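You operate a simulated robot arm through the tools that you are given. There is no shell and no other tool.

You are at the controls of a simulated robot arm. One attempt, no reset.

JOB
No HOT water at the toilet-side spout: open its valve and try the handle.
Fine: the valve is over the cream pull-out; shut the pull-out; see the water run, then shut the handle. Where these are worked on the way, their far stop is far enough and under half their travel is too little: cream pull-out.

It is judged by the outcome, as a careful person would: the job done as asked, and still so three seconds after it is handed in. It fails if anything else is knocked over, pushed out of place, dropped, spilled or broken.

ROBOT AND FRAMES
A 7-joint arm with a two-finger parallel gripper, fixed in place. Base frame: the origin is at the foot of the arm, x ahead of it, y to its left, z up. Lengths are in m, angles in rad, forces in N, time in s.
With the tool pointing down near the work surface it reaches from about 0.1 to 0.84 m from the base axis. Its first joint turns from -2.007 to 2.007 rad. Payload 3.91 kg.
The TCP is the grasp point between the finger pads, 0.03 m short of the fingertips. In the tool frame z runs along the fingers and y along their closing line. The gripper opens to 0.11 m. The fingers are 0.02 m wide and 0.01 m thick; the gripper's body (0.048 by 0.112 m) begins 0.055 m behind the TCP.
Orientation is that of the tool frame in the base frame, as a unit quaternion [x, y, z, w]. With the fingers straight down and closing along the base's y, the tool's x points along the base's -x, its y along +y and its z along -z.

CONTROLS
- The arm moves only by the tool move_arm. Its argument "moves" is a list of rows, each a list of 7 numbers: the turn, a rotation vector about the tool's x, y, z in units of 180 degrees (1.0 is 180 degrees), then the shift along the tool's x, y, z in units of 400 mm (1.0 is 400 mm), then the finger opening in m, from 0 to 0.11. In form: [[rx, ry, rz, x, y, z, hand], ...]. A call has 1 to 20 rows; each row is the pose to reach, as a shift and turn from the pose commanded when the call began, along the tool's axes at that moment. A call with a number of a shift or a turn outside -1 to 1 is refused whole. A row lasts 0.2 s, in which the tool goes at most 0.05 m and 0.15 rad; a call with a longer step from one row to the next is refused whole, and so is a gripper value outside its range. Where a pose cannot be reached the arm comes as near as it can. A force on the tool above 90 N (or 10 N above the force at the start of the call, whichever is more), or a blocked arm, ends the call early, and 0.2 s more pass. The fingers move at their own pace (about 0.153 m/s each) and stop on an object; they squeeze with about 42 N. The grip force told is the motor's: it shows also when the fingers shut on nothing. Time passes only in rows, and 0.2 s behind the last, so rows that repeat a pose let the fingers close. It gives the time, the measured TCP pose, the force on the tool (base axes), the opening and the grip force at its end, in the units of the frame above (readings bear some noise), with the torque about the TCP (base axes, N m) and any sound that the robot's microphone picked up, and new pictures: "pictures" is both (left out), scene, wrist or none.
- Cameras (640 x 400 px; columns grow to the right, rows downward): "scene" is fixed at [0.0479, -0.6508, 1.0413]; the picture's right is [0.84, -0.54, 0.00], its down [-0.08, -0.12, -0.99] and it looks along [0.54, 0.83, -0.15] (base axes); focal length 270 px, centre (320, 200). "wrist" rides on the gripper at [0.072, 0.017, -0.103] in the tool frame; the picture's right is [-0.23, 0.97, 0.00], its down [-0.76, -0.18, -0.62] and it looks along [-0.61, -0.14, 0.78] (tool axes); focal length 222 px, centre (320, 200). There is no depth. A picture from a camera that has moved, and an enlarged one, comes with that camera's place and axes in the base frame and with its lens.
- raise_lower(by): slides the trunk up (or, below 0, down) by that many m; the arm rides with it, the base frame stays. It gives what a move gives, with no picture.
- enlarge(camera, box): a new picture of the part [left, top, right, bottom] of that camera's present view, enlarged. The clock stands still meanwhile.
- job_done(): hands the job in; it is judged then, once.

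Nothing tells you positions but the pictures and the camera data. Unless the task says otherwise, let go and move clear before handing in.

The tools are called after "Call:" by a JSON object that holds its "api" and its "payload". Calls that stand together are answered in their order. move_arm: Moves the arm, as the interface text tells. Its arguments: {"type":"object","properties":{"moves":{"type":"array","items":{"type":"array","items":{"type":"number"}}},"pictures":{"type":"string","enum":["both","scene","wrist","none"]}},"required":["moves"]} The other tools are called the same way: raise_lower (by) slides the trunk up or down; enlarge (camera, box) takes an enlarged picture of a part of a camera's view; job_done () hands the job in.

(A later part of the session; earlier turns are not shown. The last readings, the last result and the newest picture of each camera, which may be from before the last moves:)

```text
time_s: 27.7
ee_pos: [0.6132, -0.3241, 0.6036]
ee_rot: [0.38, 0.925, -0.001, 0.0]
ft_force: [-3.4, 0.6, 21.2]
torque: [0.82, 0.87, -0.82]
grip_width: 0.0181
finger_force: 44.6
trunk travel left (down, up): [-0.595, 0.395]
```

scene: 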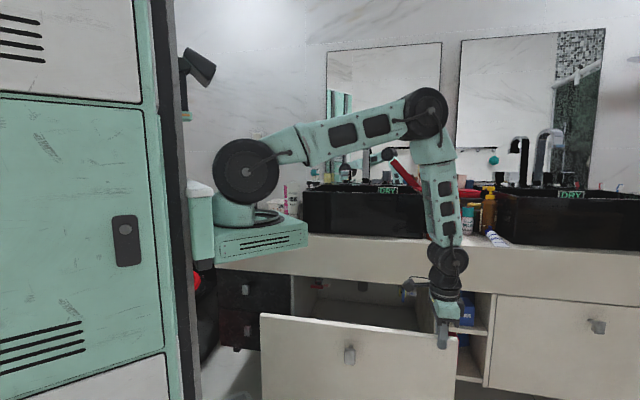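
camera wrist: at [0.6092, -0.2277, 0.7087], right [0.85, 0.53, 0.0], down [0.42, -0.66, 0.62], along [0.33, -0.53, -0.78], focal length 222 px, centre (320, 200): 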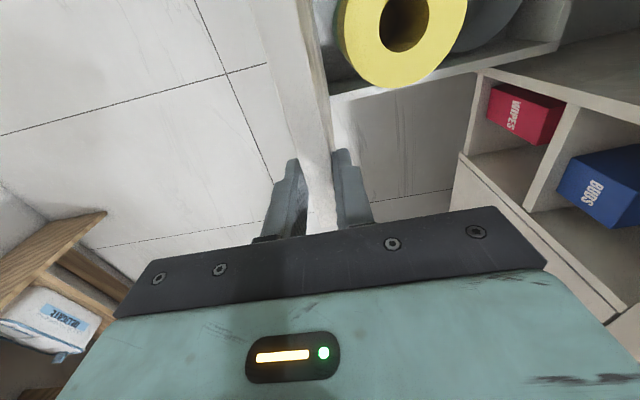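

Call:
{"api": "move_arm", "payload": {"moves": [[0, 0, 0, 0, -0.03, -0.0025, 0.0], [0, 0, 0, 0, -0.06, -0.0025, 0.0], [0, 0, 0, 0, -0.09, -0.0025, 0.0], [0, 0, 0, 0, -0.12, -0.0025, 0.0]], "pictures": "both"}}

```text
time_s: 28.5
ee_pos: [0.6048, -0.3336, 0.6038]
ee_rot: [0.37, 0.929, 0.013, 0.006]
ft_force: [20.5, 24.2, -9.8]
torque: [-0.33, 0.2, -1.09]
grip_width: 0.0185
finger_force: 45.0
trunk travel left (down, up): [-0.595, 0.395]
stopped in row 4: the force on the tool passed its limit at 94 N (the readings are from after the stop); the commanded pose is now the measured one
camera wrist: at [0.5631, -0.2728, 0.7086], right [0.84, 0.55, 0.03], down [0.42, -0.67, 0.62], along [0.36, -0.51, -0.78], focal length 222 px, centre (320, 200)
```

scene: 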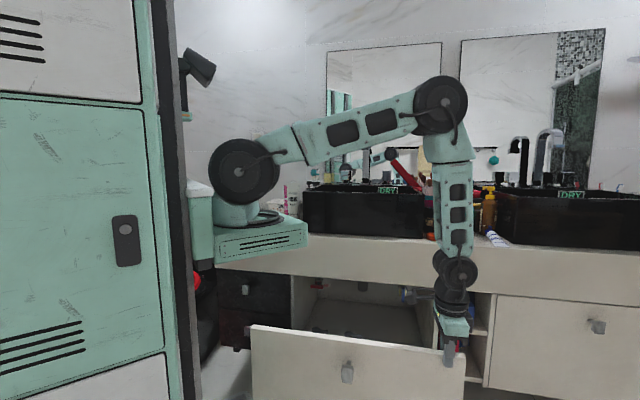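
wrist: 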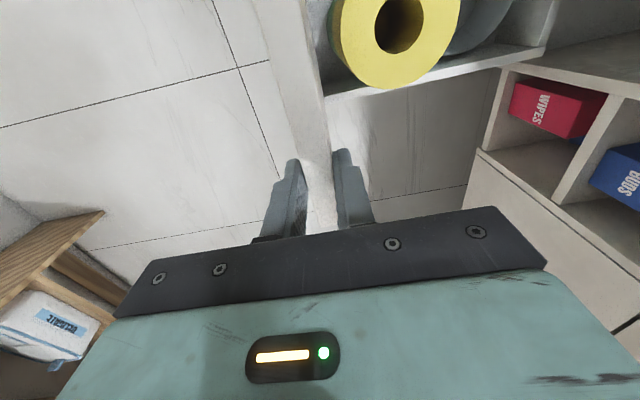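

The pull-out hit its stop at about 0.33 m of travel. I'll release it, lift clear and look at the HOT valve inside.

Call:
{"api": "move_arm", "payload": {"moves": [[0, 0, 0, 0, 0, 0, 0.03], [0, 0, 0, 0, 0, 0, 0.06], [0, 0, 0, 0, 0, -0.1, 0.06], [0, 0, 0, 0, 0, -0.2, 0.06], [0, 0, 0, 0, 0, -0.3, 0.06], [0, 0, 0, 0, 0, -0.4, 0.06]], "pictures": "both"}}

Call:
{"api": "enlarge", "payload": {"camera": "scene", "box": [280, 260, 460, 360]}}

```text
time_s: 29.9
ee_pos: [0.5983, -0.3393, 0.7639]
ee_rot: [0.372, 0.928, 0.011, 0.006]
ft_force: [-0.3, 1.3, 1.0]
torque: [0.0, -0.05, 0.01]
grip_width: 0.0599
finger_force: 0.1
trunk travel left (down, up): [-0.595, 0.395]
camera wrist: at [0.5578, -0.2789, 0.8691], right [0.84, 0.55, 0.02], down [0.42, -0.66, 0.62], along [0.36, -0.51, -0.78], focal length 222 px, centre (320, 200)
```

scene: 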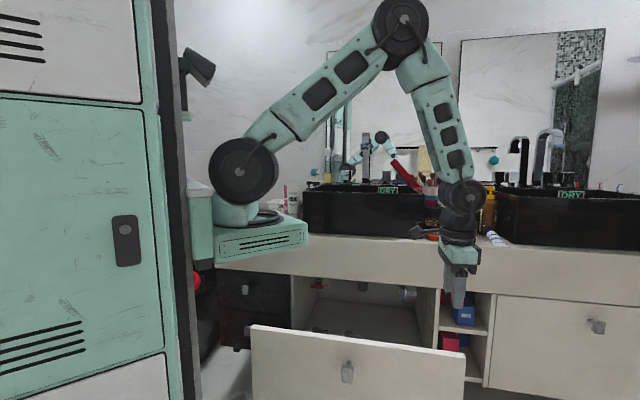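
wrist: 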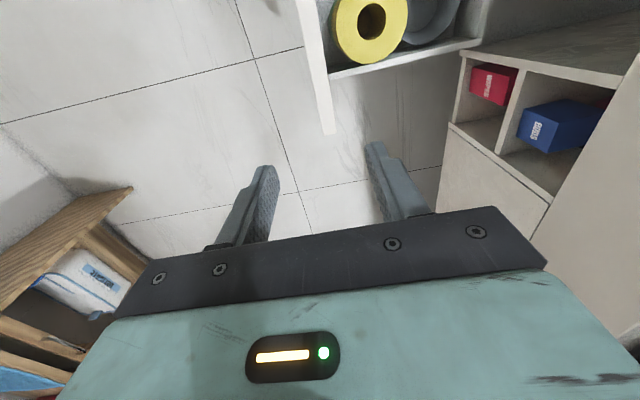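

```text
3.56 times, centred on (370, 310) of scene
camera zoom: at [0.0479, -0.6508, 1.0413], right [0.84, -0.54, 0.0], down [-0.08, -0.12, -0.99], along [0.54, 0.83, -0.15], focal length 958 px, centre (142, -191)
```

zoom: 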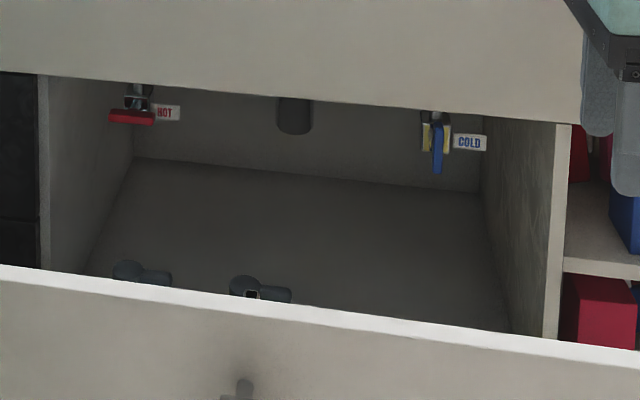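

Call:
{"api": "enlarge", "payload": {"camera": "scene", "box": [300, 270, 348, 300]}}

Call:
{"api": "enlarge", "payload": {"camera": "scene", "box": [380, 280, 428, 310]}}

```text
13.33 times, centred on (324, 285) of scene
camera zoom: at [0.0479, -0.6508, 1.0413], right [0.84, -0.54, 0.0], down [-0.08, -0.12, -0.99], along [0.54, 0.83, -0.15], focal length 3594 px, centre (267, -933)
```

zoom: 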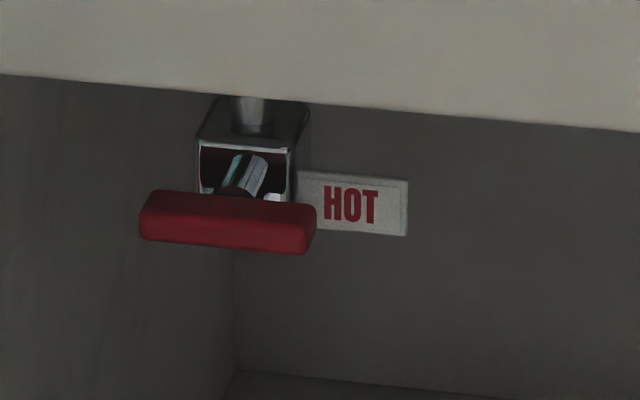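

```text
13.33 times, centred on (404, 295) of scene
camera zoom: at [0.0479, -0.6508, 1.0413], right [0.84, -0.54, 0.0], down [-0.08, -0.12, -0.99], along [0.54, 0.83, -0.15], focal length 3594 px, centre (-800, -1067)
```

zoom: 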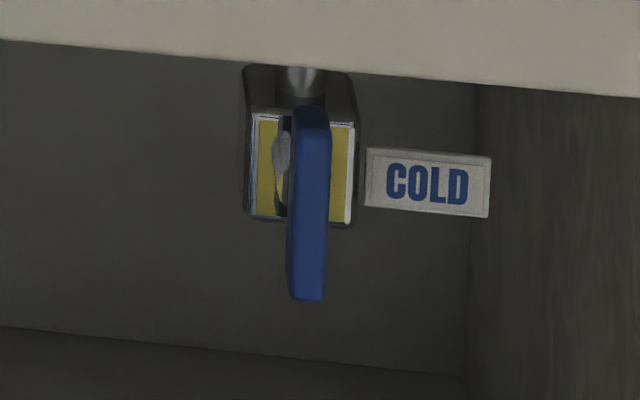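

The pull-out is fully open. From the two views I place the HOT lever near u≈0.43 along the vanity, just inside the opening at z≈0.55. I'll raise the trunk and swing the camera in for a close look at it.

Call:
{"api": "raise_lower", "payload": {"by": 0.2}}

Call:
{"api": "move_arm", "payload": {"moves": [[0.008, 0, 0, 0.1, 0.048, 0.036, 0.06], [0.008, 0, 0, 0.2, 0.096, 0.072, 0.06], [0.008, 0, 0, 0.3, 0.144, 0.108, 0.06], [0.008, 0, 0, 0.4, 0.191, 0.143, 0.06], [0.008, 0, 0, 0.5, 0.239, 0.179, 0.06], [0.008, 0, 0, 0.6, 0.287, 0.215, 0.06], [0.008, 0, 0, 0.7, 0.335, 0.25, 0.06], [0.008, 0, 0, 0.795, 0.38, 0.285, 0.06]], "pictures": "none"}}

Call:
{"api": "move_arm", "payload": {"moves": [[0, 0, -0.0455, 0, 0, 0, 0.06], [0, 0, -0.091, 0, 0, 0, 0.06], [0, 0, -0.1365, 0, 0, 0, 0.06], [0, 0, -0.182, 0, 0, 0, 0.06], [0, 0, -0.2275, 0, 0, 0, 0.06], [0, 0, -0.273, 0, 0, 0, 0.06], [0, 0, -0.3185, 0, 0, 0, 0.06], [0, 0, -0.364, 0, 0, 0, 0.06], [0, 0, -0.4095, 0, 0, 0, 0.06], [0, 0, -0.455, 0, 0, 0, 0.06], [0, 0, -0.495, 0, 0, 0, 0.06]], "pictures": "both"}}

```text
time_s: 32.1
ee_pos: [0.5994, -0.3388, 0.9647]
ee_rot: [0.372, 0.928, 0.011, 0.006]
ft_force: [-0.1, 0.6, 0.6]
torque: [0.05, -0.04, 0.01]
grip_width: 0.0603
finger_force: 0.0
trunk travel left (down, up): [-0.795, 0.195]
```

```text
time_s: 33.9
ee_pos: [0.4759, -0.0078, 0.8513]
ee_rot: [0.372, 0.928, -0.002, 0.001]
ft_force: [0.0, -0.3, -0.1]
torque: [0.0, -0.02, 0.0]
grip_width: 0.0604
finger_force: 0.0
trunk travel left (down, up): [-0.795, 0.195]
```

```text
time_s: 36.3
ee_pos: [0.4757, -0.008, 0.8533]
ee_rot: [-0.388, 0.922, -0.002, 0.0]
ft_force: [0.6, 0.4, 0.7]
torque: [-0.02, 0.0, -0.05]
grip_width: 0.06
finger_force: 0.1
trunk travel left (down, up): [-0.795, 0.195]
camera wrist: at [0.4142, -0.0483, 0.9574], right [-0.54, 0.84, 0.0], down [0.66, 0.42, 0.62], along [0.53, 0.33, -0.78], focal length 222 px, centre (320, 200)
```

scene: 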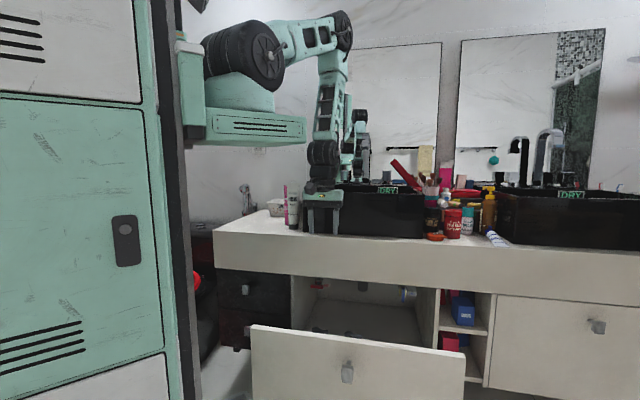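
wrist: 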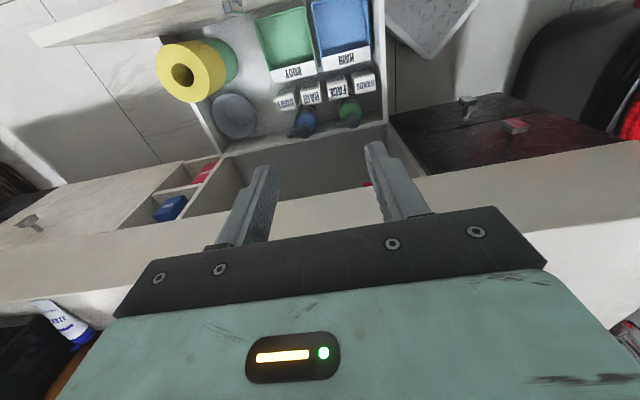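

Call:
{"api": "move_arm", "payload": {"moves": [[0, -0.04, 0, -0.02, 0.02, 0.08, 0.06], [0, -0.08, 0, -0.06, 0.04, 0.16, 0.06], [0, -0.12, 0, -0.1, 0.06, 0.24, 0.06], [0, -0.16, 0, -0.14, 0.08, 0.32, 0.06], [0, -0.2, 0, -0.17, 0.1, 0.4, 0.06], [0, -0.24, 0, -0.2, 0.12, 0.475, 0.06]], "pictures": "both"}}

```text
time_s: 37.7
ee_pos: [0.498, 0.0822, 0.6628]
ee_rot: [-0.36, 0.857, 0.141, 0.341]
ft_force: [0.2, 0.1, -0.4]
torque: [-0.02, -0.01, -0.04]
grip_width: 0.0601
finger_force: 0.1
trunk travel left (down, up): [-0.795, 0.195]
camera wrist: at [0.4003, 0.0051, 0.6893], right [-0.58, 0.8, 0.15], down [0.21, -0.03, 0.98], along [0.79, 0.6, -0.15], focal length 222 px, centre (320, 200)
```

scene: 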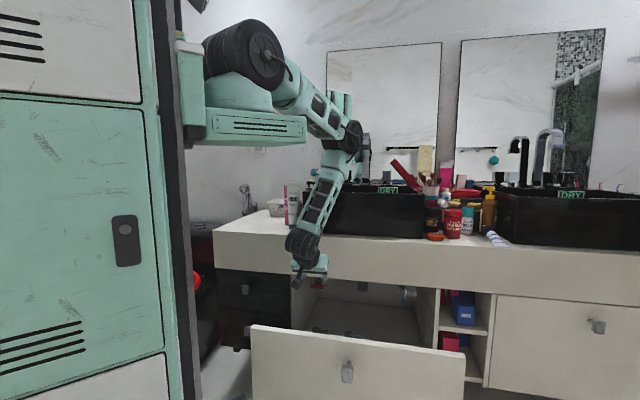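
wrist: 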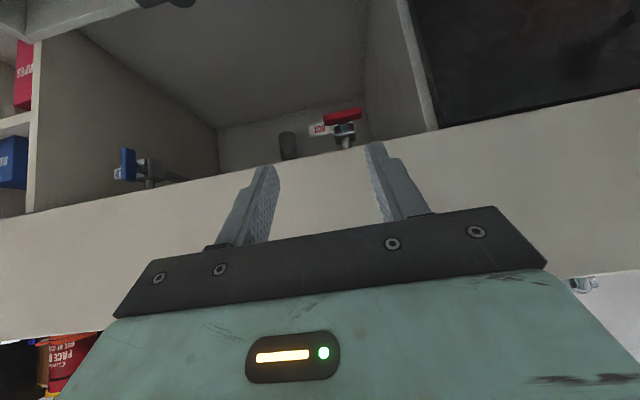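

Call:
{"api": "enlarge", "payload": {"camera": "wrist", "box": [290, 90, 390, 155]}}

Call:
{"api": "enlarge", "payload": {"camera": "wrist", "box": [90, 130, 210, 205]}}

```text
6.15 times, centred on (340, 122) of wrist
camera zoom: at [0.4003, 0.0051, 0.6893], right [-0.58, 0.8, 0.15], down [0.21, -0.03, 0.98], along [0.79, 0.6, -0.15], focal length 1367 px, centre (197, 677)
```

zoom: 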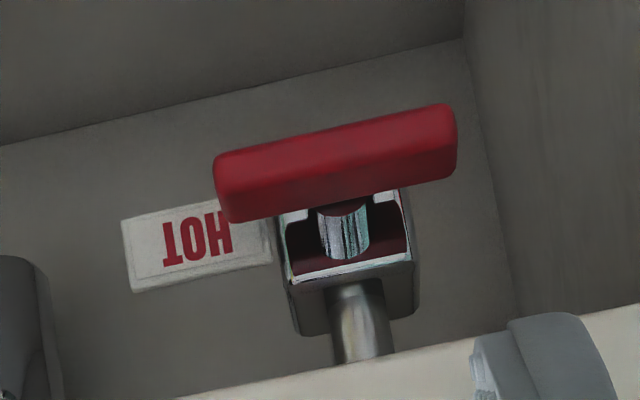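

```text
5.33 times, centred on (150, 168) of wrist
camera zoom: at [0.4003, 0.0051, 0.6893], right [-0.58, 0.8, 0.15], down [0.21, -0.03, 0.98], along [0.79, 0.6, -0.15], focal length 1185 px, centre (1227, 373)
```

zoom: 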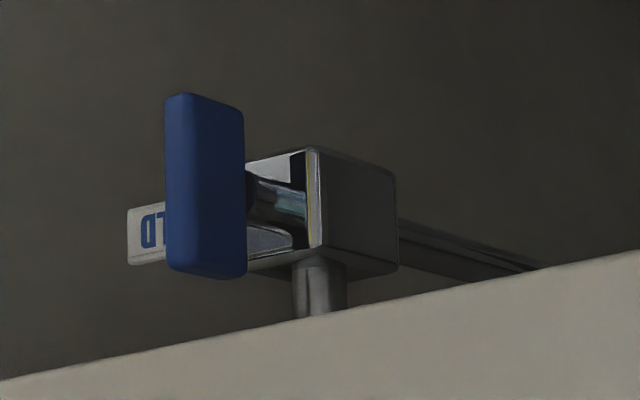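

I can see the HOT lever clearly: it's a red bar lying across the pipe (closed), while COLD's bar lies along its pipe (open). I'll bring the tool level, facing into the cabinet, and then roll it so the fingers close vertically on the bar.

Call:
{"api": "move_arm", "payload": {"moves": [[0, -0.0433, 0, -0.0114, 0, -0.0121, 0.06], [0, -0.0867, 0, -0.0229, 0, -0.0243, 0.06], [0, -0.13, 0, -0.0343, 0, -0.0364, 0.06], [0, -0.1733, 0, -0.0457, 0, -0.0485, 0.06], [0, -0.2167, 0, -0.0572, 0, -0.0607, 0.06], [0, -0.26, 0, -0.0686, 0, -0.0728, 0.06]], "pictures": "both"}}

```text
time_s: 39.3
ee_pos: [0.5279, 0.0931, 0.7266]
ee_rot: [-0.278, 0.627, 0.272, 0.675]
ft_force: [0.1, 1.1, -1.1]
torque: [0.01, -0.01, 0.0]
grip_width: 0.06
finger_force: 0.0
trunk travel left (down, up): [-0.795, 0.195]
stopped in row 6: the arm was blocked; the commanded pose is now the measured one
camera wrist: at [0.4507, 0.0316, 0.6477], right [-0.71, 0.68, 0.19], down [-0.36, -0.58, 0.73], along [0.6, 0.45, 0.66], focal length 222 px, centre (320, 200)
```

scene: 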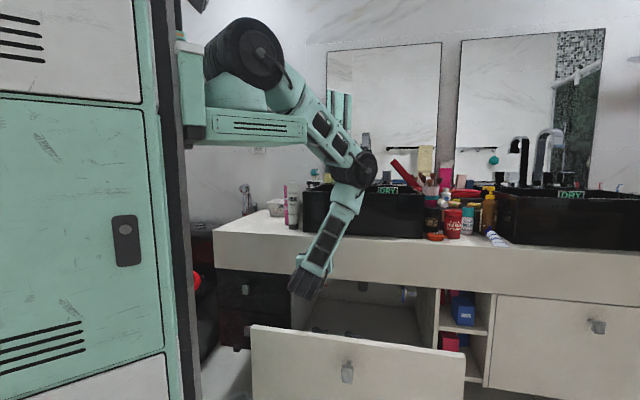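
wrist: 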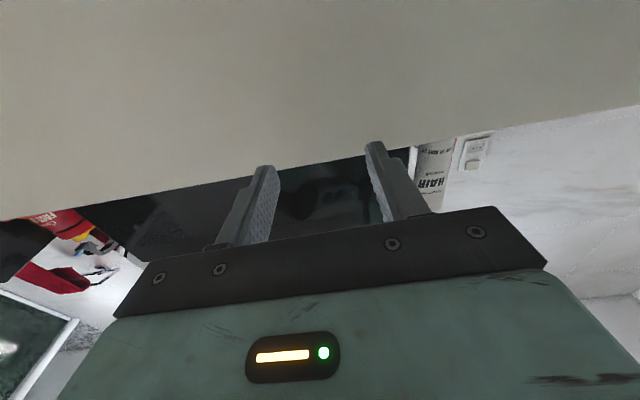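

Call:
{"api": "enlarge", "payload": {"camera": "scene", "box": [270, 120, 450, 250]}}

```text
3.08 times, centred on (360, 185) of scene
camera zoom: at [0.0479, -0.6508, 1.0413], right [0.84, -0.54, 0.0], down [-0.08, -0.12, -0.99], along [0.54, 0.83, -0.15], focal length 829 px, centre (197, 246)
```

zoom: 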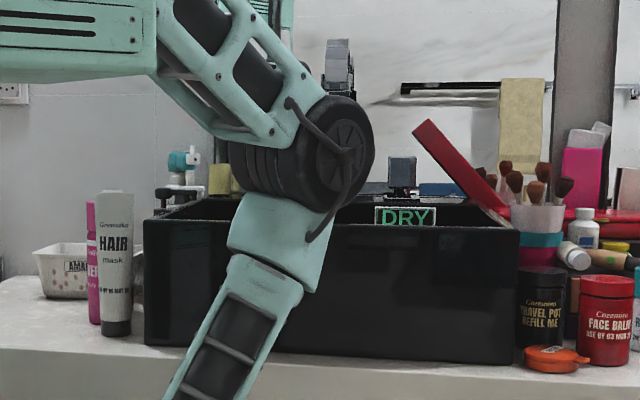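

The blocking came from the elbow coming down beside the basin rim. I'll raise the trunk a bit so the arm hangs straighter and the elbow stays clear, then continue.

Call:
{"api": "raise_lower", "payload": {"by": 0.08}}

Call:
{"api": "enlarge", "payload": {"camera": "scene", "box": [200, 60, 450, 300]}}

```text
time_s: 40.5
ee_pos: [0.5293, 0.0936, 0.8056]
ee_rot: [-0.278, 0.627, 0.272, 0.675]
ft_force: [0.1, -0.1, 0.0]
torque: [0.02, -0.01, -0.01]
grip_width: 0.0601
finger_force: 0.1
trunk travel left (down, up): [-0.875, 0.115]
```

```text
1.67 times, centred on (325, 180) of scene
camera zoom: at [0.0479, -0.6508, 1.0413], right [0.84, -0.54, 0.0], down [-0.08, -0.12, -0.99], along [0.54, 0.83, -0.15], focal length 449 px, centre (312, 233)
```

zoom: 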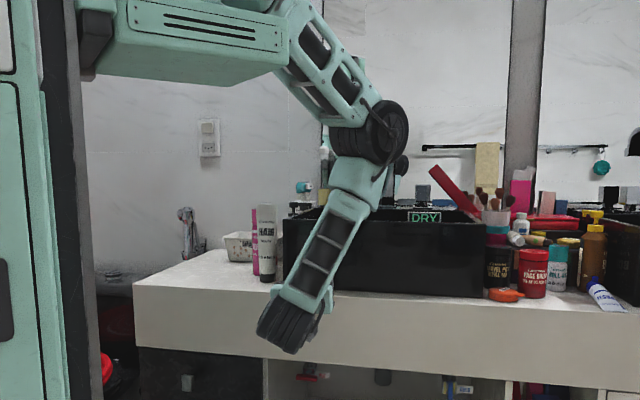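

Call:
{"api": "move_arm", "payload": {"moves": [[0, 0.005, 0.003, 0.1, 0.008, 0.004, 0.0], [0, 0.01, 0.006, 0.2, 0.017, 0.008, 0.0], [0, 0.019, 0.011, 0.3, 0.025, 0.012, 0.0], [0, 0.019, 0.011, 0.4, 0.034, 0.016, 0.0], [0, 0.019, 0.011, 0.502, 0.042, 0.02, 0.0]], "pictures": "both"}}

```text
time_s: 41.1
ee_pos: [0.6398, 0.1125, 0.7958]
ee_rot: [-0.292, 0.572, 0.251, 0.724]
ft_force: [-0.4, -0.3, 0.2]
torque: [-0.01, 0.02, 0.0]
grip_width: 0.0
finger_force: 37.4
trunk travel left (down, up): [-0.875, 0.115]
stopped in row 3: the arm was blocked; the commanded pose is now the measured one
camera wrist: at [0.5738, 0.0534, 0.7064], right [-0.73, 0.68, 0.09], down [-0.47, -0.59, 0.66], along [0.5, 0.44, 0.75], focal length 222 px, centre (320, 200)
```

scene: 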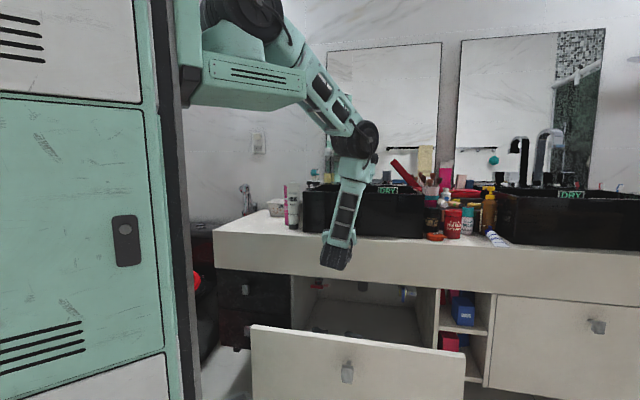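
wrist: 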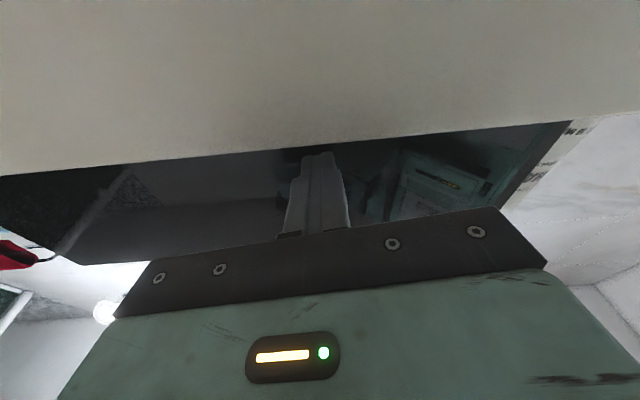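

The upper arm is fouling its own carriage shelf when it reaches down steeply, so a lower trunk with a folded elbow suits this better. I'll back up and away, tip the tool partly down, then lower the trunk.

Call:
{"api": "move_arm", "payload": {"moves": [[0, 0.042, 0, -0.049, -0.006, -0.042, 0.0], [0, 0.084, 0, -0.099, -0.0125, -0.084, 0.0], [0, 0.126, 0, -0.148, -0.019, -0.126, 0.0], [0, 0.168, 0, -0.197, -0.025, -0.167, 0.0], [0, 0.21, 0, -0.247, -0.031, -0.209, 0.0], [0, 0.252, 0, -0.296, -0.0375, -0.251, 0.0]], "pictures": "scene"}}

```text
time_s: 42.5
ee_pos: [0.5495, 0.0276, 0.893]
ee_rot: [-0.366, 0.81, 0.12, 0.442]
ft_force: [-0.2, -0.2, 0.6]
torque: [0.03, 0.01, 0.03]
grip_width: 0.0
finger_force: 37.8
trunk travel left (down, up): [-0.875, 0.115]
```

scene: 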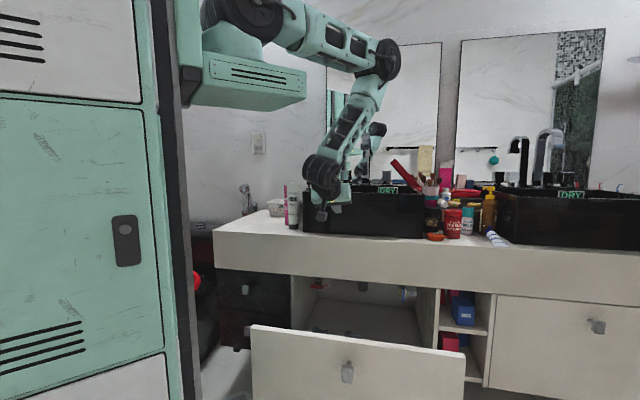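

Call:
{"api": "raise_lower", "payload": {"by": -0.2}}

Call:
{"api": "enlarge", "payload": {"camera": "scene", "box": [180, 0, 500, 400]}}

```text
time_s: 44.7
ee_pos: [0.5509, 0.0288, 0.6929]
ee_rot: [-0.365, 0.81, 0.12, 0.444]
ft_force: [0.2, -0.1, -0.3]
torque: [0.0, -0.01, -0.03]
grip_width: 0.0
finger_force: 37.5
trunk travel left (down, up): [-0.675, 0.315]
```

```text
1.00 times, centred on (340, 200) of scene (not enlarged: the box is as wide or as high as the picture)
camera zoom: at [0.0479, -0.6508, 1.0413], right [0.84, -0.54, 0.0], down [-0.08, -0.12, -0.99], along [0.54, 0.83, -0.15], focal length 270 px, centre (300, 200)
```

zoom: 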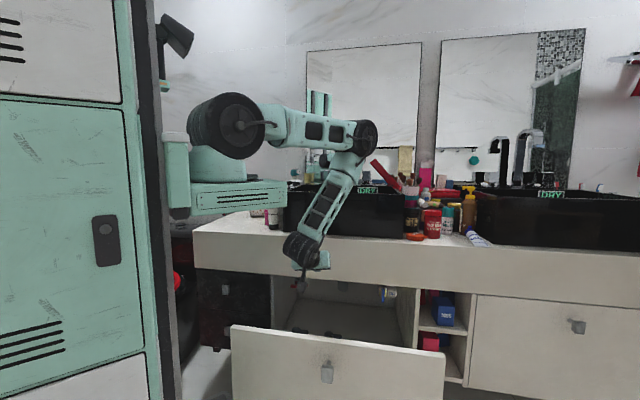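

Call:
{"api": "raise_lower", "payload": {"by": -0.06}}

Call:
{"api": "move_arm", "payload": {"moves": [[-0.009, -0.0014, 0.0105, -0.018, 0.071, 0.01, 0.0], [-0.018, -0.003, 0.021, -0.037, 0.143, 0.02, 0.0], [-0.0267, -0.0043, 0.0314, -0.055, 0.214, 0.0295, 0.0]], "pictures": "both"}}

```text
time_s: 45.7
ee_pos: [0.5513, 0.0273, 0.6316]
ee_rot: [-0.366, 0.809, 0.121, 0.443]
ft_force: [-0.1, 0.0, 0.3]
torque: [0.0, -0.01, 0.03]
grip_width: 0.0
finger_force: 37.8
trunk travel left (down, up): [-0.615, 0.375]
```

```text
time_s: 46.5
ee_pos: [0.5052, 0.1042, 0.6334]
ee_rot: [-0.344, 0.817, 0.178, 0.426]
ft_force: [-0.2, -0.3, 0.1]
torque: [-0.05, -0.02, -0.03]
grip_width: 0.0
finger_force: 37.2
trunk travel left (down, up): [-0.615, 0.375]
camera wrist: at [0.4058, 0.0258, 0.6333], right [-0.6, 0.78, 0.19], down [0.07, -0.18, 0.98], along [0.79, 0.61, 0.05], focal length 222 px, centre (320, 200)
```

scene: 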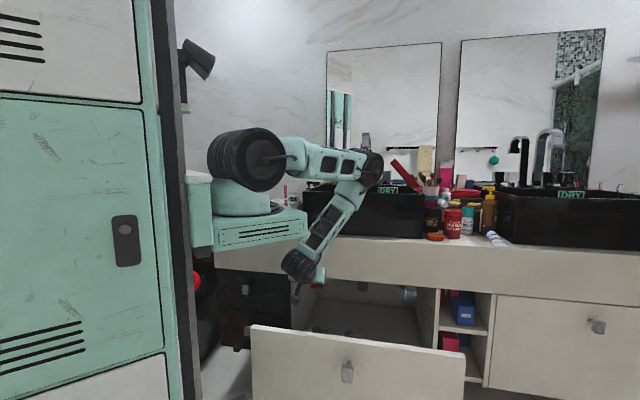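
wrist: 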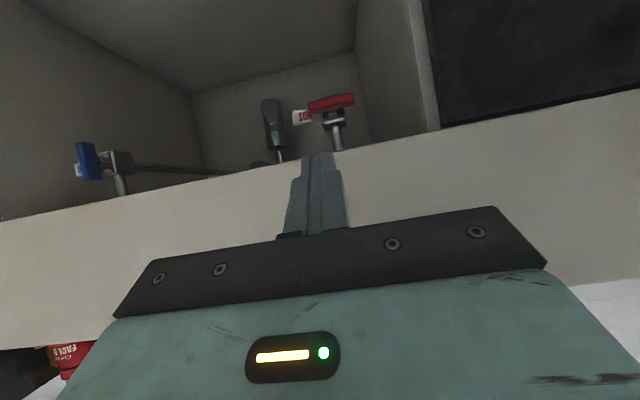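

Call:
{"api": "enlarge", "payload": {"camera": "wrist", "box": [280, 80, 380, 145]}}

```text
6.15 times, centred on (330, 112) of wrist
camera zoom: at [0.4058, 0.0258, 0.6333], right [-0.6, 0.78, 0.19], down [0.07, -0.18, 0.98], along [0.79, 0.61, 0.05], focal length 1367 px, centre (258, 738)
```

zoom: 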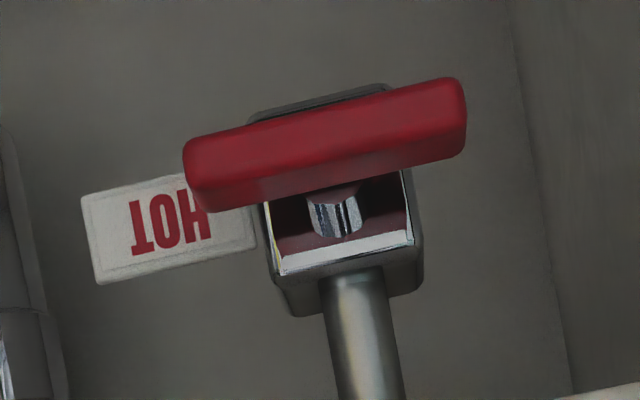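

Call:
{"api": "move_arm", "payload": {"moves": [[0, 0, 0, 0, -0.1, 0, 0.0], [0, 0, 0, 0, -0.2, 0, 0.0], [0, 0, 0, 0, -0.3, 0, 0.0]], "pictures": "wrist"}}

Call:
{"api": "enlarge", "payload": {"camera": "wrist", "box": [380, 60, 500, 135]}}

```text
time_s: 47.3
ee_pos: [0.5923, 0.0209, 0.6337]
ee_rot: [-0.344, 0.817, 0.179, 0.427]
ft_force: [-0.2, 0.1, -0.3]
torque: [0.01, -0.01, -0.05]
grip_width: 0.0
finger_force: 38.3
trunk travel left (down, up): [-0.615, 0.375]
camera wrist: at [0.4923, -0.0585, 0.6332], right [-0.6, 0.77, 0.19], down [0.07, -0.18, 0.98], along [0.79, 0.61, 0.05], focal length 222 px, centre (320, 200)
```

wrist: 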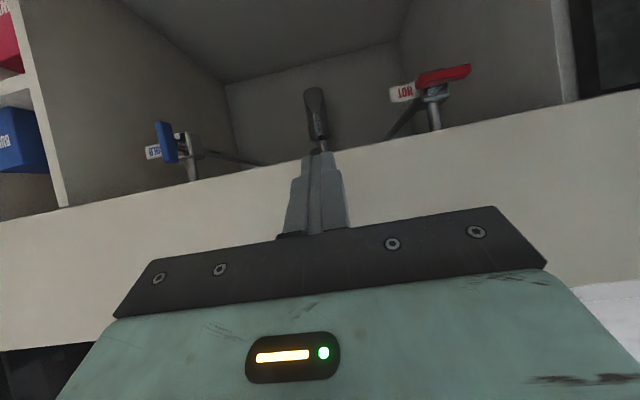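

```text
5.33 times, centred on (440, 98) of wrist
camera zoom: at [0.4923, -0.0585, 0.6332], right [-0.6, 0.77, 0.19], down [0.07, -0.18, 0.98], along [0.79, 0.61, 0.05], focal length 1185 px, centre (-320, 747)
```

zoom: 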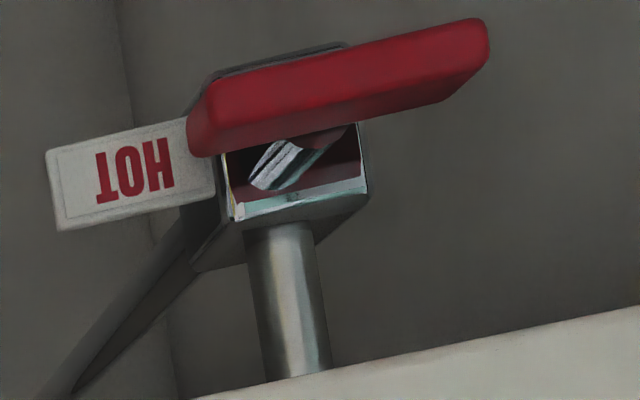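

Triangulating the lever from several views puts its front face at u≈0.43, about 3 cm behind the apron plane, z≈0.54. I'll flatten the tool to about 18° below level and place the closed fingers to the left, ahead of the lever's left end.

Call:
{"api": "move_arm", "payload": {"moves": [[0, -0.0236, 0, 0, 0.0975, 0, 0.0], [0, -0.0472, 0, 0, 0.195, 0, 0.0], [0, -0.0708, 0, 0, 0.2925, 0, 0.0], [0, -0.0944, 0, 0, 0.39, 0, 0.0]], "pictures": "both"}}

```text
time_s: 48.3
ee_pos: [0.4808, 0.1297, 0.631]
ee_rot: [-0.312, 0.745, 0.227, 0.543]
ft_force: [-0.2, -0.6, 0.4]
torque: [-0.04, -0.03, -0.01]
grip_width: 0.0001
finger_force: 37.4
trunk travel left (down, up): [-0.615, 0.375]
camera wrist: at [0.3849, 0.0555, 0.5959], right [-0.65, 0.73, 0.22], down [-0.13, -0.38, 0.92], along [0.75, 0.56, 0.34], focal length 222 px, centre (320, 200)
```

scene: 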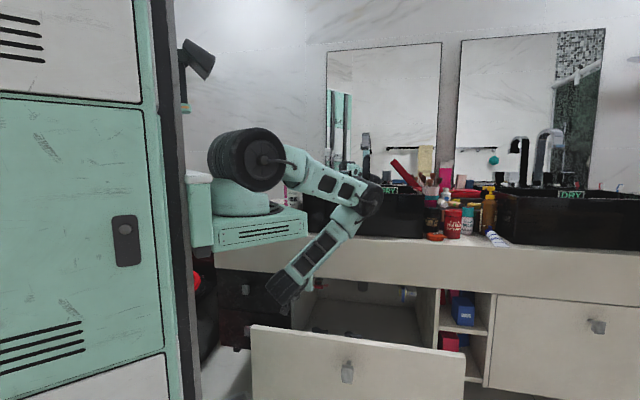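
wrist: 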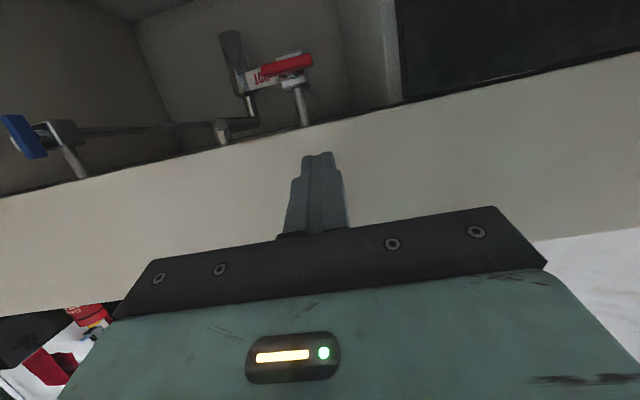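

The elbow would get too close to the basin if I came straight in. Instead I'll raise the trunk slightly and bring the tool in from the right at about 25° yaw, pointing 35° down, to get under the lever's right end.

Call:
{"api": "raise_lower", "payload": {"by": 0.1}}

Call:
{"api": "move_arm", "payload": {"moves": [[-0.0312, 0.0234, -0.0154, 0.045, -0.072, 0.0015, 0.0], [-0.0625, 0.0467, -0.0309, 0.091, -0.1435, 0.003, 0.0], [-0.0937, 0.07, -0.0463, 0.1365, -0.215, 0.0045, 0.0], [-0.1249, 0.0934, -0.0617, 0.182, -0.287, 0.006, 0.0]], "pictures": "both"}}

```text
time_s: 49.6
ee_pos: [0.48, 0.129, 0.7307]
ee_rot: [-0.313, 0.745, 0.227, 0.543]
ft_force: [-0.1, -0.2, -0.7]
torque: [0.03, -0.02, 0.03]
grip_width: 0.0
finger_force: 37.6
trunk travel left (down, up): [-0.715, 0.275]
```

```text
time_s: 50.6
ee_pos: [0.5488, 0.0356, 0.6626]
ee_rot: [-0.513, 0.724, 0.267, 0.376]
ft_force: [-0.7, 1.0, -0.2]
torque: [0.0, 0.0, -0.01]
grip_width: 0.0
finger_force: 37.4
trunk travel left (down, up): [-0.715, 0.275]
camera wrist: at [0.4917, -0.0784, 0.6633], right [-0.88, 0.45, 0.19], down [0.14, -0.13, 0.98], along [0.46, 0.89, 0.05], focal length 222 px, centre (320, 200)
```

scene: 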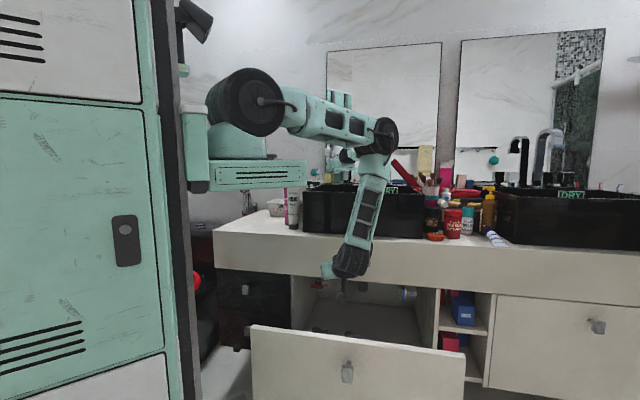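
wrist: 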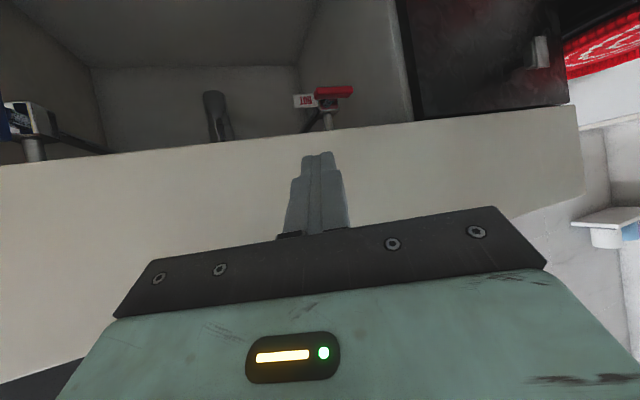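

Call:
{"api": "move_arm", "payload": {"moves": [[0, 0, 0, 0.05, 0, 0.073, 0.0], [0, 0, 0, 0.099, -0.001, 0.145, 0.0], [0, 0, 0, 0.149, -0.0015, 0.218, 0.0], [0, 0, 0, 0.198, -0.002, 0.2905, 0.0]], "pictures": "both"}}

Call:
{"api": "enlarge", "payload": {"camera": "wrist", "box": [220, 40, 420, 180]}}

```text
time_s: 51.6
ee_pos: [0.5654, 0.0827, 0.5318]
ee_rot: [-0.512, 0.724, 0.266, 0.378]
ft_force: [0.2, 0.8, 0.5]
torque: [0.0, -0.02, -0.01]
grip_width: 0.0
finger_force: 38.0
trunk travel left (down, up): [-0.715, 0.275]
camera wrist: at [0.509, -0.0312, 0.5317], right [-0.87, 0.45, 0.19], down [0.14, -0.13, 0.98], along [0.46, 0.88, 0.05], focal length 222 px, centre (320, 200)
```

scene: 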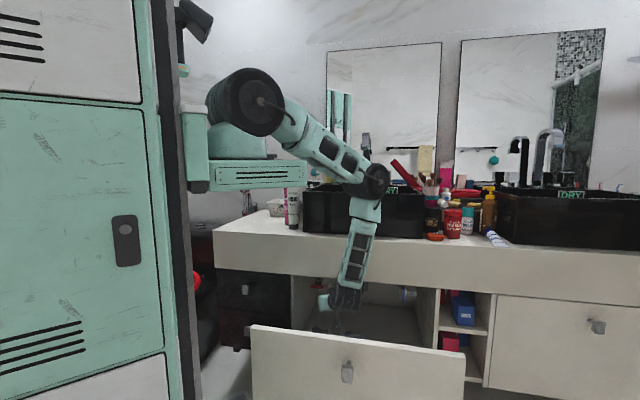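
wrist: 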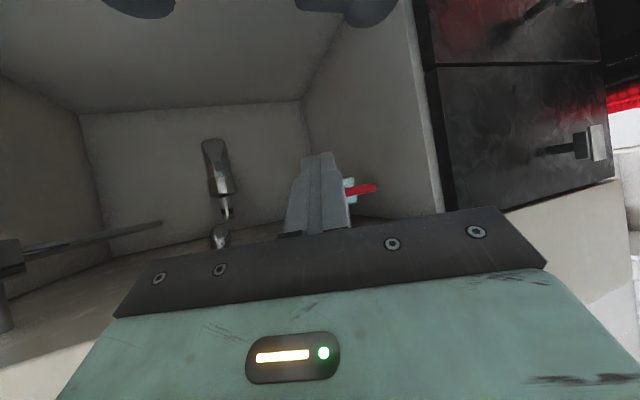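

```text
2.86 times, centred on (320, 110) of wrist
camera zoom: at [0.509, -0.0312, 0.5317], right [-0.87, 0.45, 0.19], down [0.14, -0.13, 0.98], along [0.46, 0.88, 0.05], focal length 635 px, centre (320, 457)
```

zoom: 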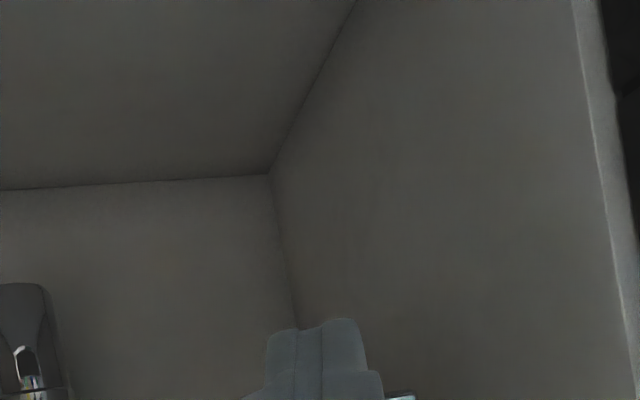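

Call:
{"api": "enlarge", "payload": {"camera": "scene", "box": [290, 120, 450, 320]}}

```text
2.00 times, centred on (370, 220) of scene
camera zoom: at [0.0479, -0.6508, 1.0413], right [0.84, -0.54, 0.0], down [-0.08, -0.12, -0.99], along [0.54, 0.83, -0.15], focal length 539 px, centre (220, 160)
```

zoom: 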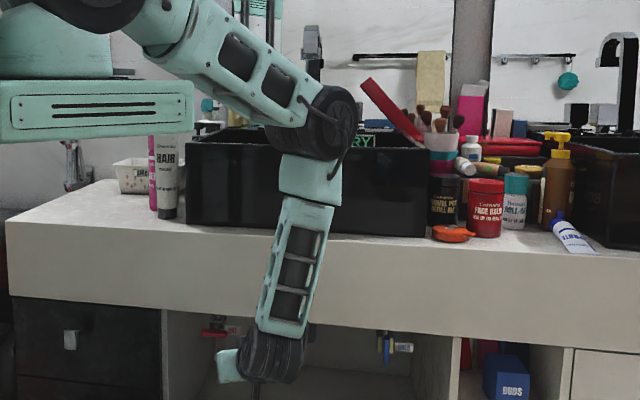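

The elbow is getting close to the basin front, so I won't push on like this. I'll lift the tool, lower the trunk and repeat, so the arm works folded-up with its elbow high and back.

Call:
{"api": "move_arm", "payload": {"moves": [[0, 0, 0, -0.074, 0.011, -0.0795, 0.0], [0, 0, 0, -0.148, 0.0215, -0.159, 0.0], [0, 0, 0, -0.222, 0.032, -0.2385, 0.0], [0, 0, 0, -0.296, 0.043, -0.318, 0.0]], "pictures": "none"}}

Call:
{"api": "raise_lower", "payload": {"by": -0.16}}

Call:
{"api": "move_arm", "payload": {"moves": [[0, 0, 0, -0.0819, 0, -0.0575, 0.0], [0, 0, 0, -0.1637, 0, -0.115, 0.0], [0, 0, 0, -0.2456, 0, -0.1724, 0.0], [0, 0, 0, -0.3274, 0, -0.23, 0.0]], "pictures": "scene"}}

```text
time_s: 52.6
ee_pos: [0.5376, 0.0531, 0.6998]
ee_rot: [-0.512, 0.724, 0.266, 0.377]
ft_force: [-0.5, -0.3, 0.1]
torque: [-0.02, 0.0, 0.0]
grip_width: 0.0001
finger_force: 37.8
trunk travel left (down, up): [-0.715, 0.275]
```

```text
time_s: 54.5
ee_pos: [0.5372, 0.0525, 0.5409]
ee_rot: [-0.512, 0.725, 0.267, 0.377]
ft_force: [0.3, -0.4, -0.4]
torque: [0.02, 0.0, 0.02]
grip_width: 0.0
finger_force: 38.0
trunk travel left (down, up): [-0.555, 0.435]
```

```text
time_s: 55.5
ee_pos: [0.5377, 0.0532, 0.7012]
ee_rot: [-0.512, 0.724, 0.268, 0.377]
ft_force: [0.2, -0.5, 0.4]
torque: [0.0, -0.02, 0.01]
grip_width: 0.0001
finger_force: 38.0
trunk travel left (down, up): [-0.555, 0.435]
```

scene: 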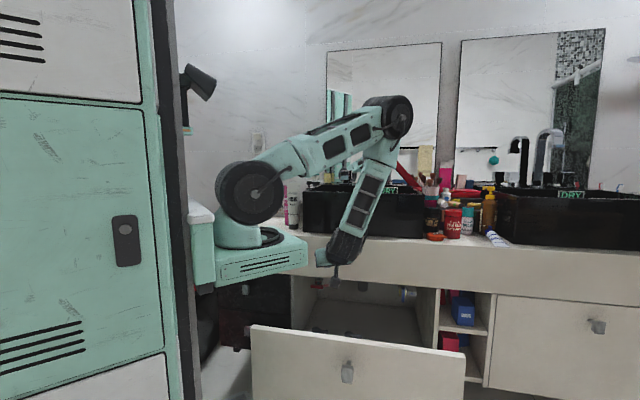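

Call:
{"api": "raise_lower", "payload": {"by": -0.14}}

Call:
{"api": "move_arm", "payload": {"moves": [[0, 0, 0, 0.01, 0, 0.007, 0.0], [0, 0, 0, 0.02, 0, 0.014, 0.0]], "pictures": "both"}}

```text
time_s: 57.1
ee_pos: [0.5375, 0.0522, 0.5614]
ee_rot: [-0.512, 0.724, 0.267, 0.378]
ft_force: [-0.4, -0.9, -0.2]
torque: [-0.06, 0.04, 0.0]
grip_width: 0.0001
finger_force: 37.8
trunk travel left (down, up): [-0.415, 0.575]
```

```text
time_s: 57.8
ee_pos: [0.5369, 0.0537, 0.5511]
ee_rot: [-0.512, 0.724, 0.268, 0.377]
ft_force: [-0.4, 0.1, 0.6]
torque: [-0.04, -0.01, 0.02]
grip_width: 0.0002
finger_force: 37.5
trunk travel left (down, up): [-0.415, 0.575]
camera wrist: at [0.4803, -0.0597, 0.5521], right [-0.87, 0.45, 0.19], down [0.14, -0.13, 0.98], along [0.46, 0.88, 0.05], focal length 222 px, centre (320, 200)
```

scene: 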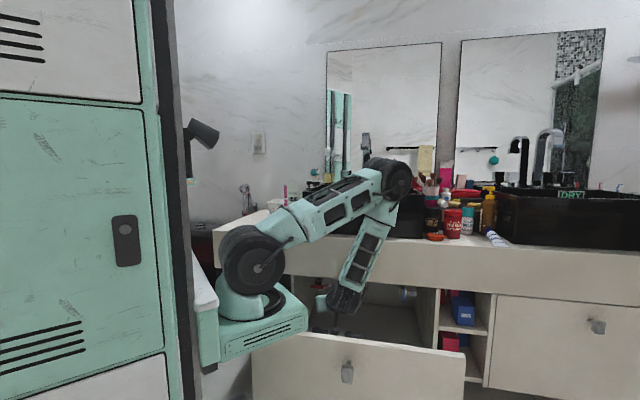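
wrist: 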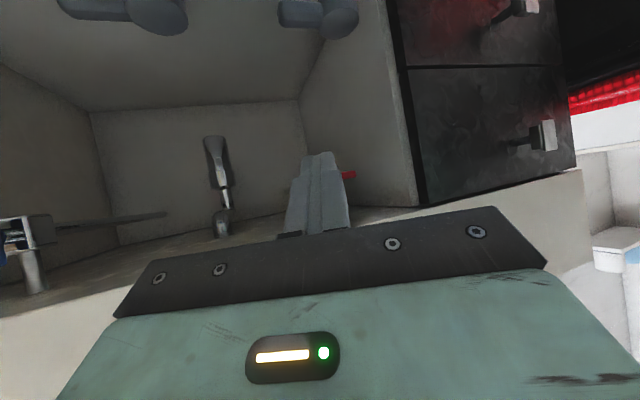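

Call:
{"api": "enlarge", "payload": {"camera": "scene", "box": [300, 140, 460, 260]}}

```text
3.33 times, centred on (380, 200) of scene
camera zoom: at [0.0479, -0.6508, 1.0413], right [0.84, -0.54, 0.0], down [-0.08, -0.12, -0.99], along [0.54, 0.83, -0.15], focal length 898 px, centre (120, 200)
```

zoom: 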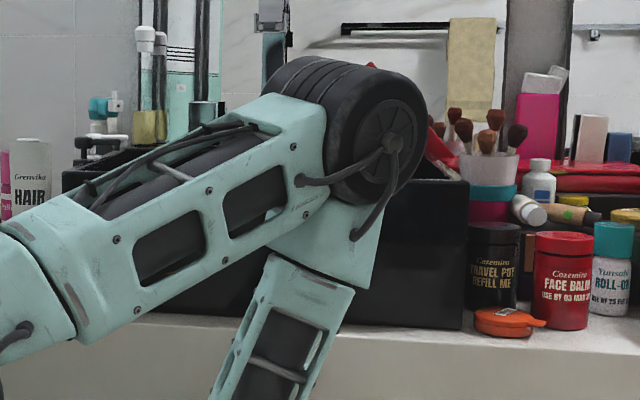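

Call:
{"api": "move_arm", "payload": {"moves": [[0, 0, 0, -0.024, -0.008, 0.053, 0.0], [0, 0, 0, -0.047, -0.016, 0.105, 0.0], [0, 0, 0, -0.071, -0.0235, 0.158, 0.0]], "pictures": "both"}}

Call:
{"api": "enlarge", "payload": {"camera": "scene", "box": [300, 140, 460, 260]}}

Call:
{"api": "enlarge", "payload": {"camera": "wrist", "box": [260, 120, 420, 220]}}

```text
time_s: 58.5
ee_pos: [0.5688, 0.1152, 0.538]
ee_rot: [-0.512, 0.724, 0.266, 0.377]
ft_force: [0.1, -1.2, -0.3]
torque: [0.0, 0.02, 0.0]
grip_width: 0.0
finger_force: 37.2
trunk travel left (down, up): [-0.415, 0.575]
camera wrist: at [0.5124, 0.0012, 0.5391], right [-0.87, 0.45, 0.19], down [0.14, -0.13, 0.98], along [0.46, 0.88, 0.05], focal length 222 px, centre (320, 200)
```

scene: 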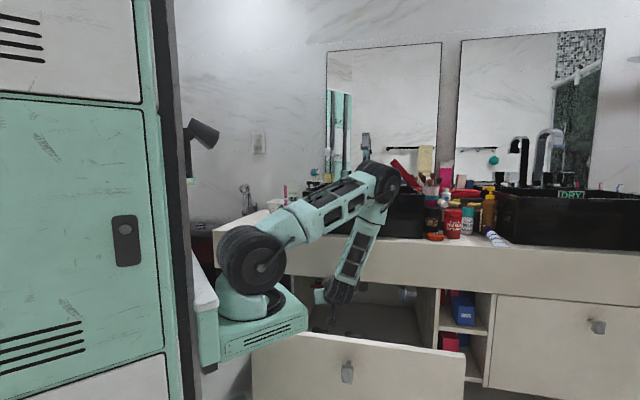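
wrist: 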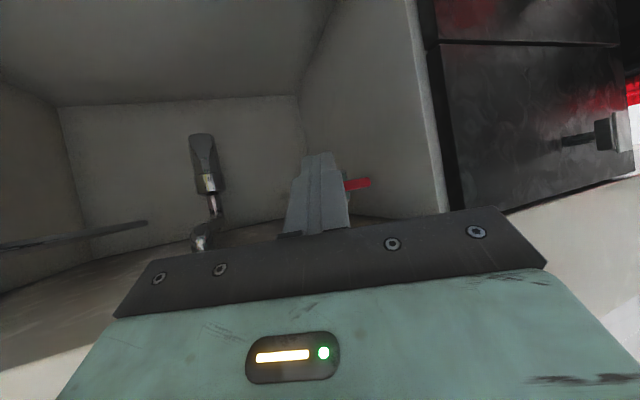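

```text
3.33 times, centred on (380, 200) of scene
camera zoom: at [0.0479, -0.6508, 1.0413], right [0.84, -0.54, 0.0], down [-0.08, -0.12, -0.99], along [0.54, 0.83, -0.15], focal length 898 px, centre (120, 200)
```

zoom: 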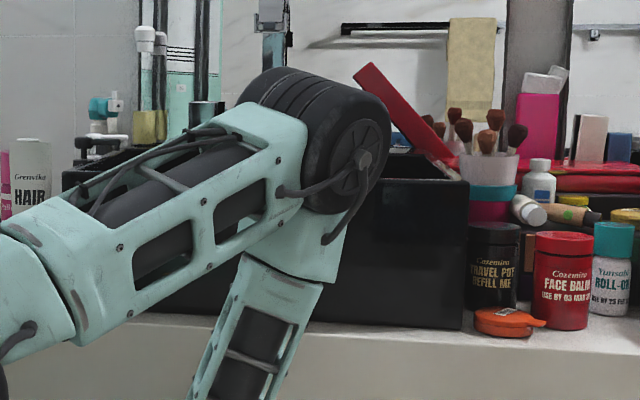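

```text
4.00 times, centred on (340, 170) of wrist
camera zoom: at [0.5124, 0.0012, 0.5391], right [-0.87, 0.45, 0.19], down [0.14, -0.13, 0.98], along [0.46, 0.88, 0.05], focal length 888 px, centre (240, 320)
```

zoom: 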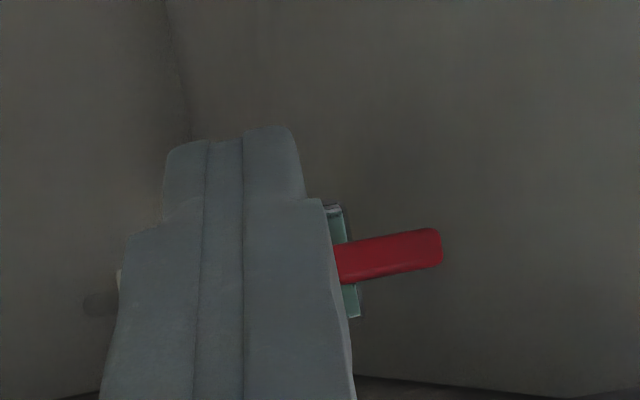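

Call:
{"api": "move_arm", "payload": {"moves": [[0, 0, 0, -0.018, -0.0057, 0.039, 0.0], [0, 0, 0, -0.0355, -0.0114, 0.0785, 0.0], [0, 0, 0, -0.053, -0.017, 0.118, 0.0], [0, 0, 0, -0.071, -0.0227, 0.157, 0.0]], "pictures": "both"}}

Call:
{"api": "enlarge", "payload": {"camera": "scene", "box": [290, 140, 430, 330]}}

Call:
{"api": "enlarge", "payload": {"camera": "wrist", "box": [260, 120, 420, 220]}}

```text
time_s: 59.5
ee_pos: [0.5957, 0.1698, 0.5218]
ee_rot: [-0.51, 0.729, 0.265, 0.371]
ft_force: [-28.2, -40.0, -20.1]
torque: [3.8, -2.19, -1.26]
grip_width: 0.0
finger_force: 38.1
trunk travel left (down, up): [-0.415, 0.575]
camera wrist: at [0.5395, 0.0569, 0.5242], right [-0.87, 0.45, 0.19], down [0.15, -0.12, 0.98], along [0.47, 0.88, 0.04], focal length 222 px, centre (320, 200)
```

scene: 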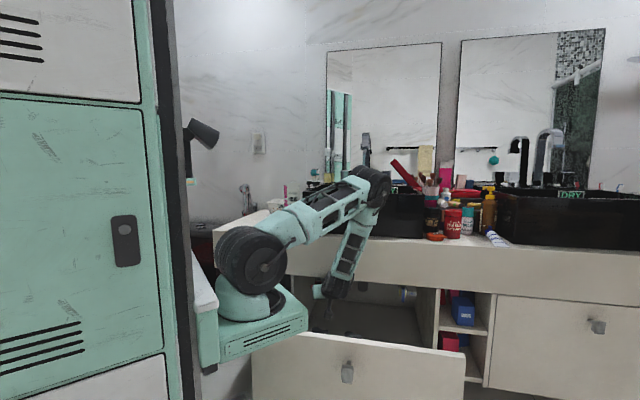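
wrist: 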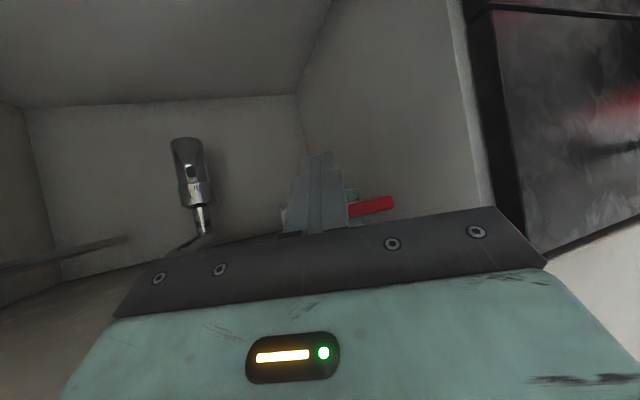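

```text
2.11 times, centred on (360, 235) of scene
camera zoom: at [0.0479, -0.6508, 1.0413], right [0.84, -0.54, 0.0], down [-0.08, -0.12, -0.99], along [0.54, 0.83, -0.15], focal length 567 px, centre (236, 126)
```

zoom: 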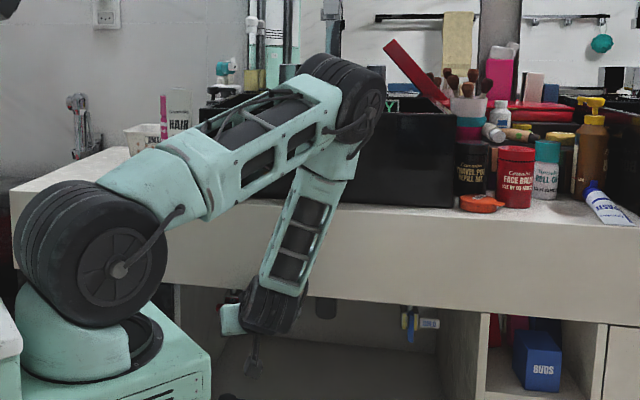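

```text
4.00 times, centred on (340, 170) of wrist
camera zoom: at [0.5395, 0.0569, 0.5242], right [-0.87, 0.45, 0.19], down [0.15, -0.12, 0.98], along [0.47, 0.88, 0.04], focal length 888 px, centre (240, 320)
```

zoom: 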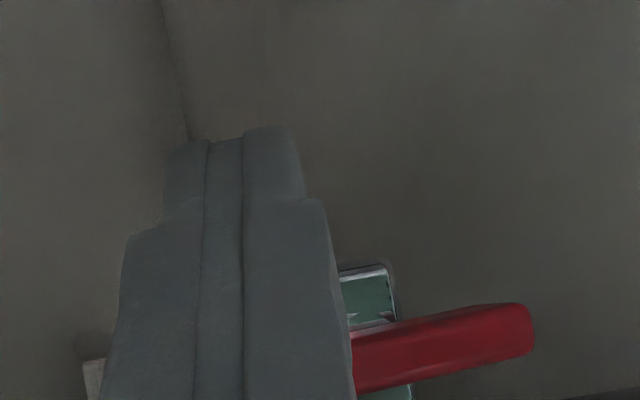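

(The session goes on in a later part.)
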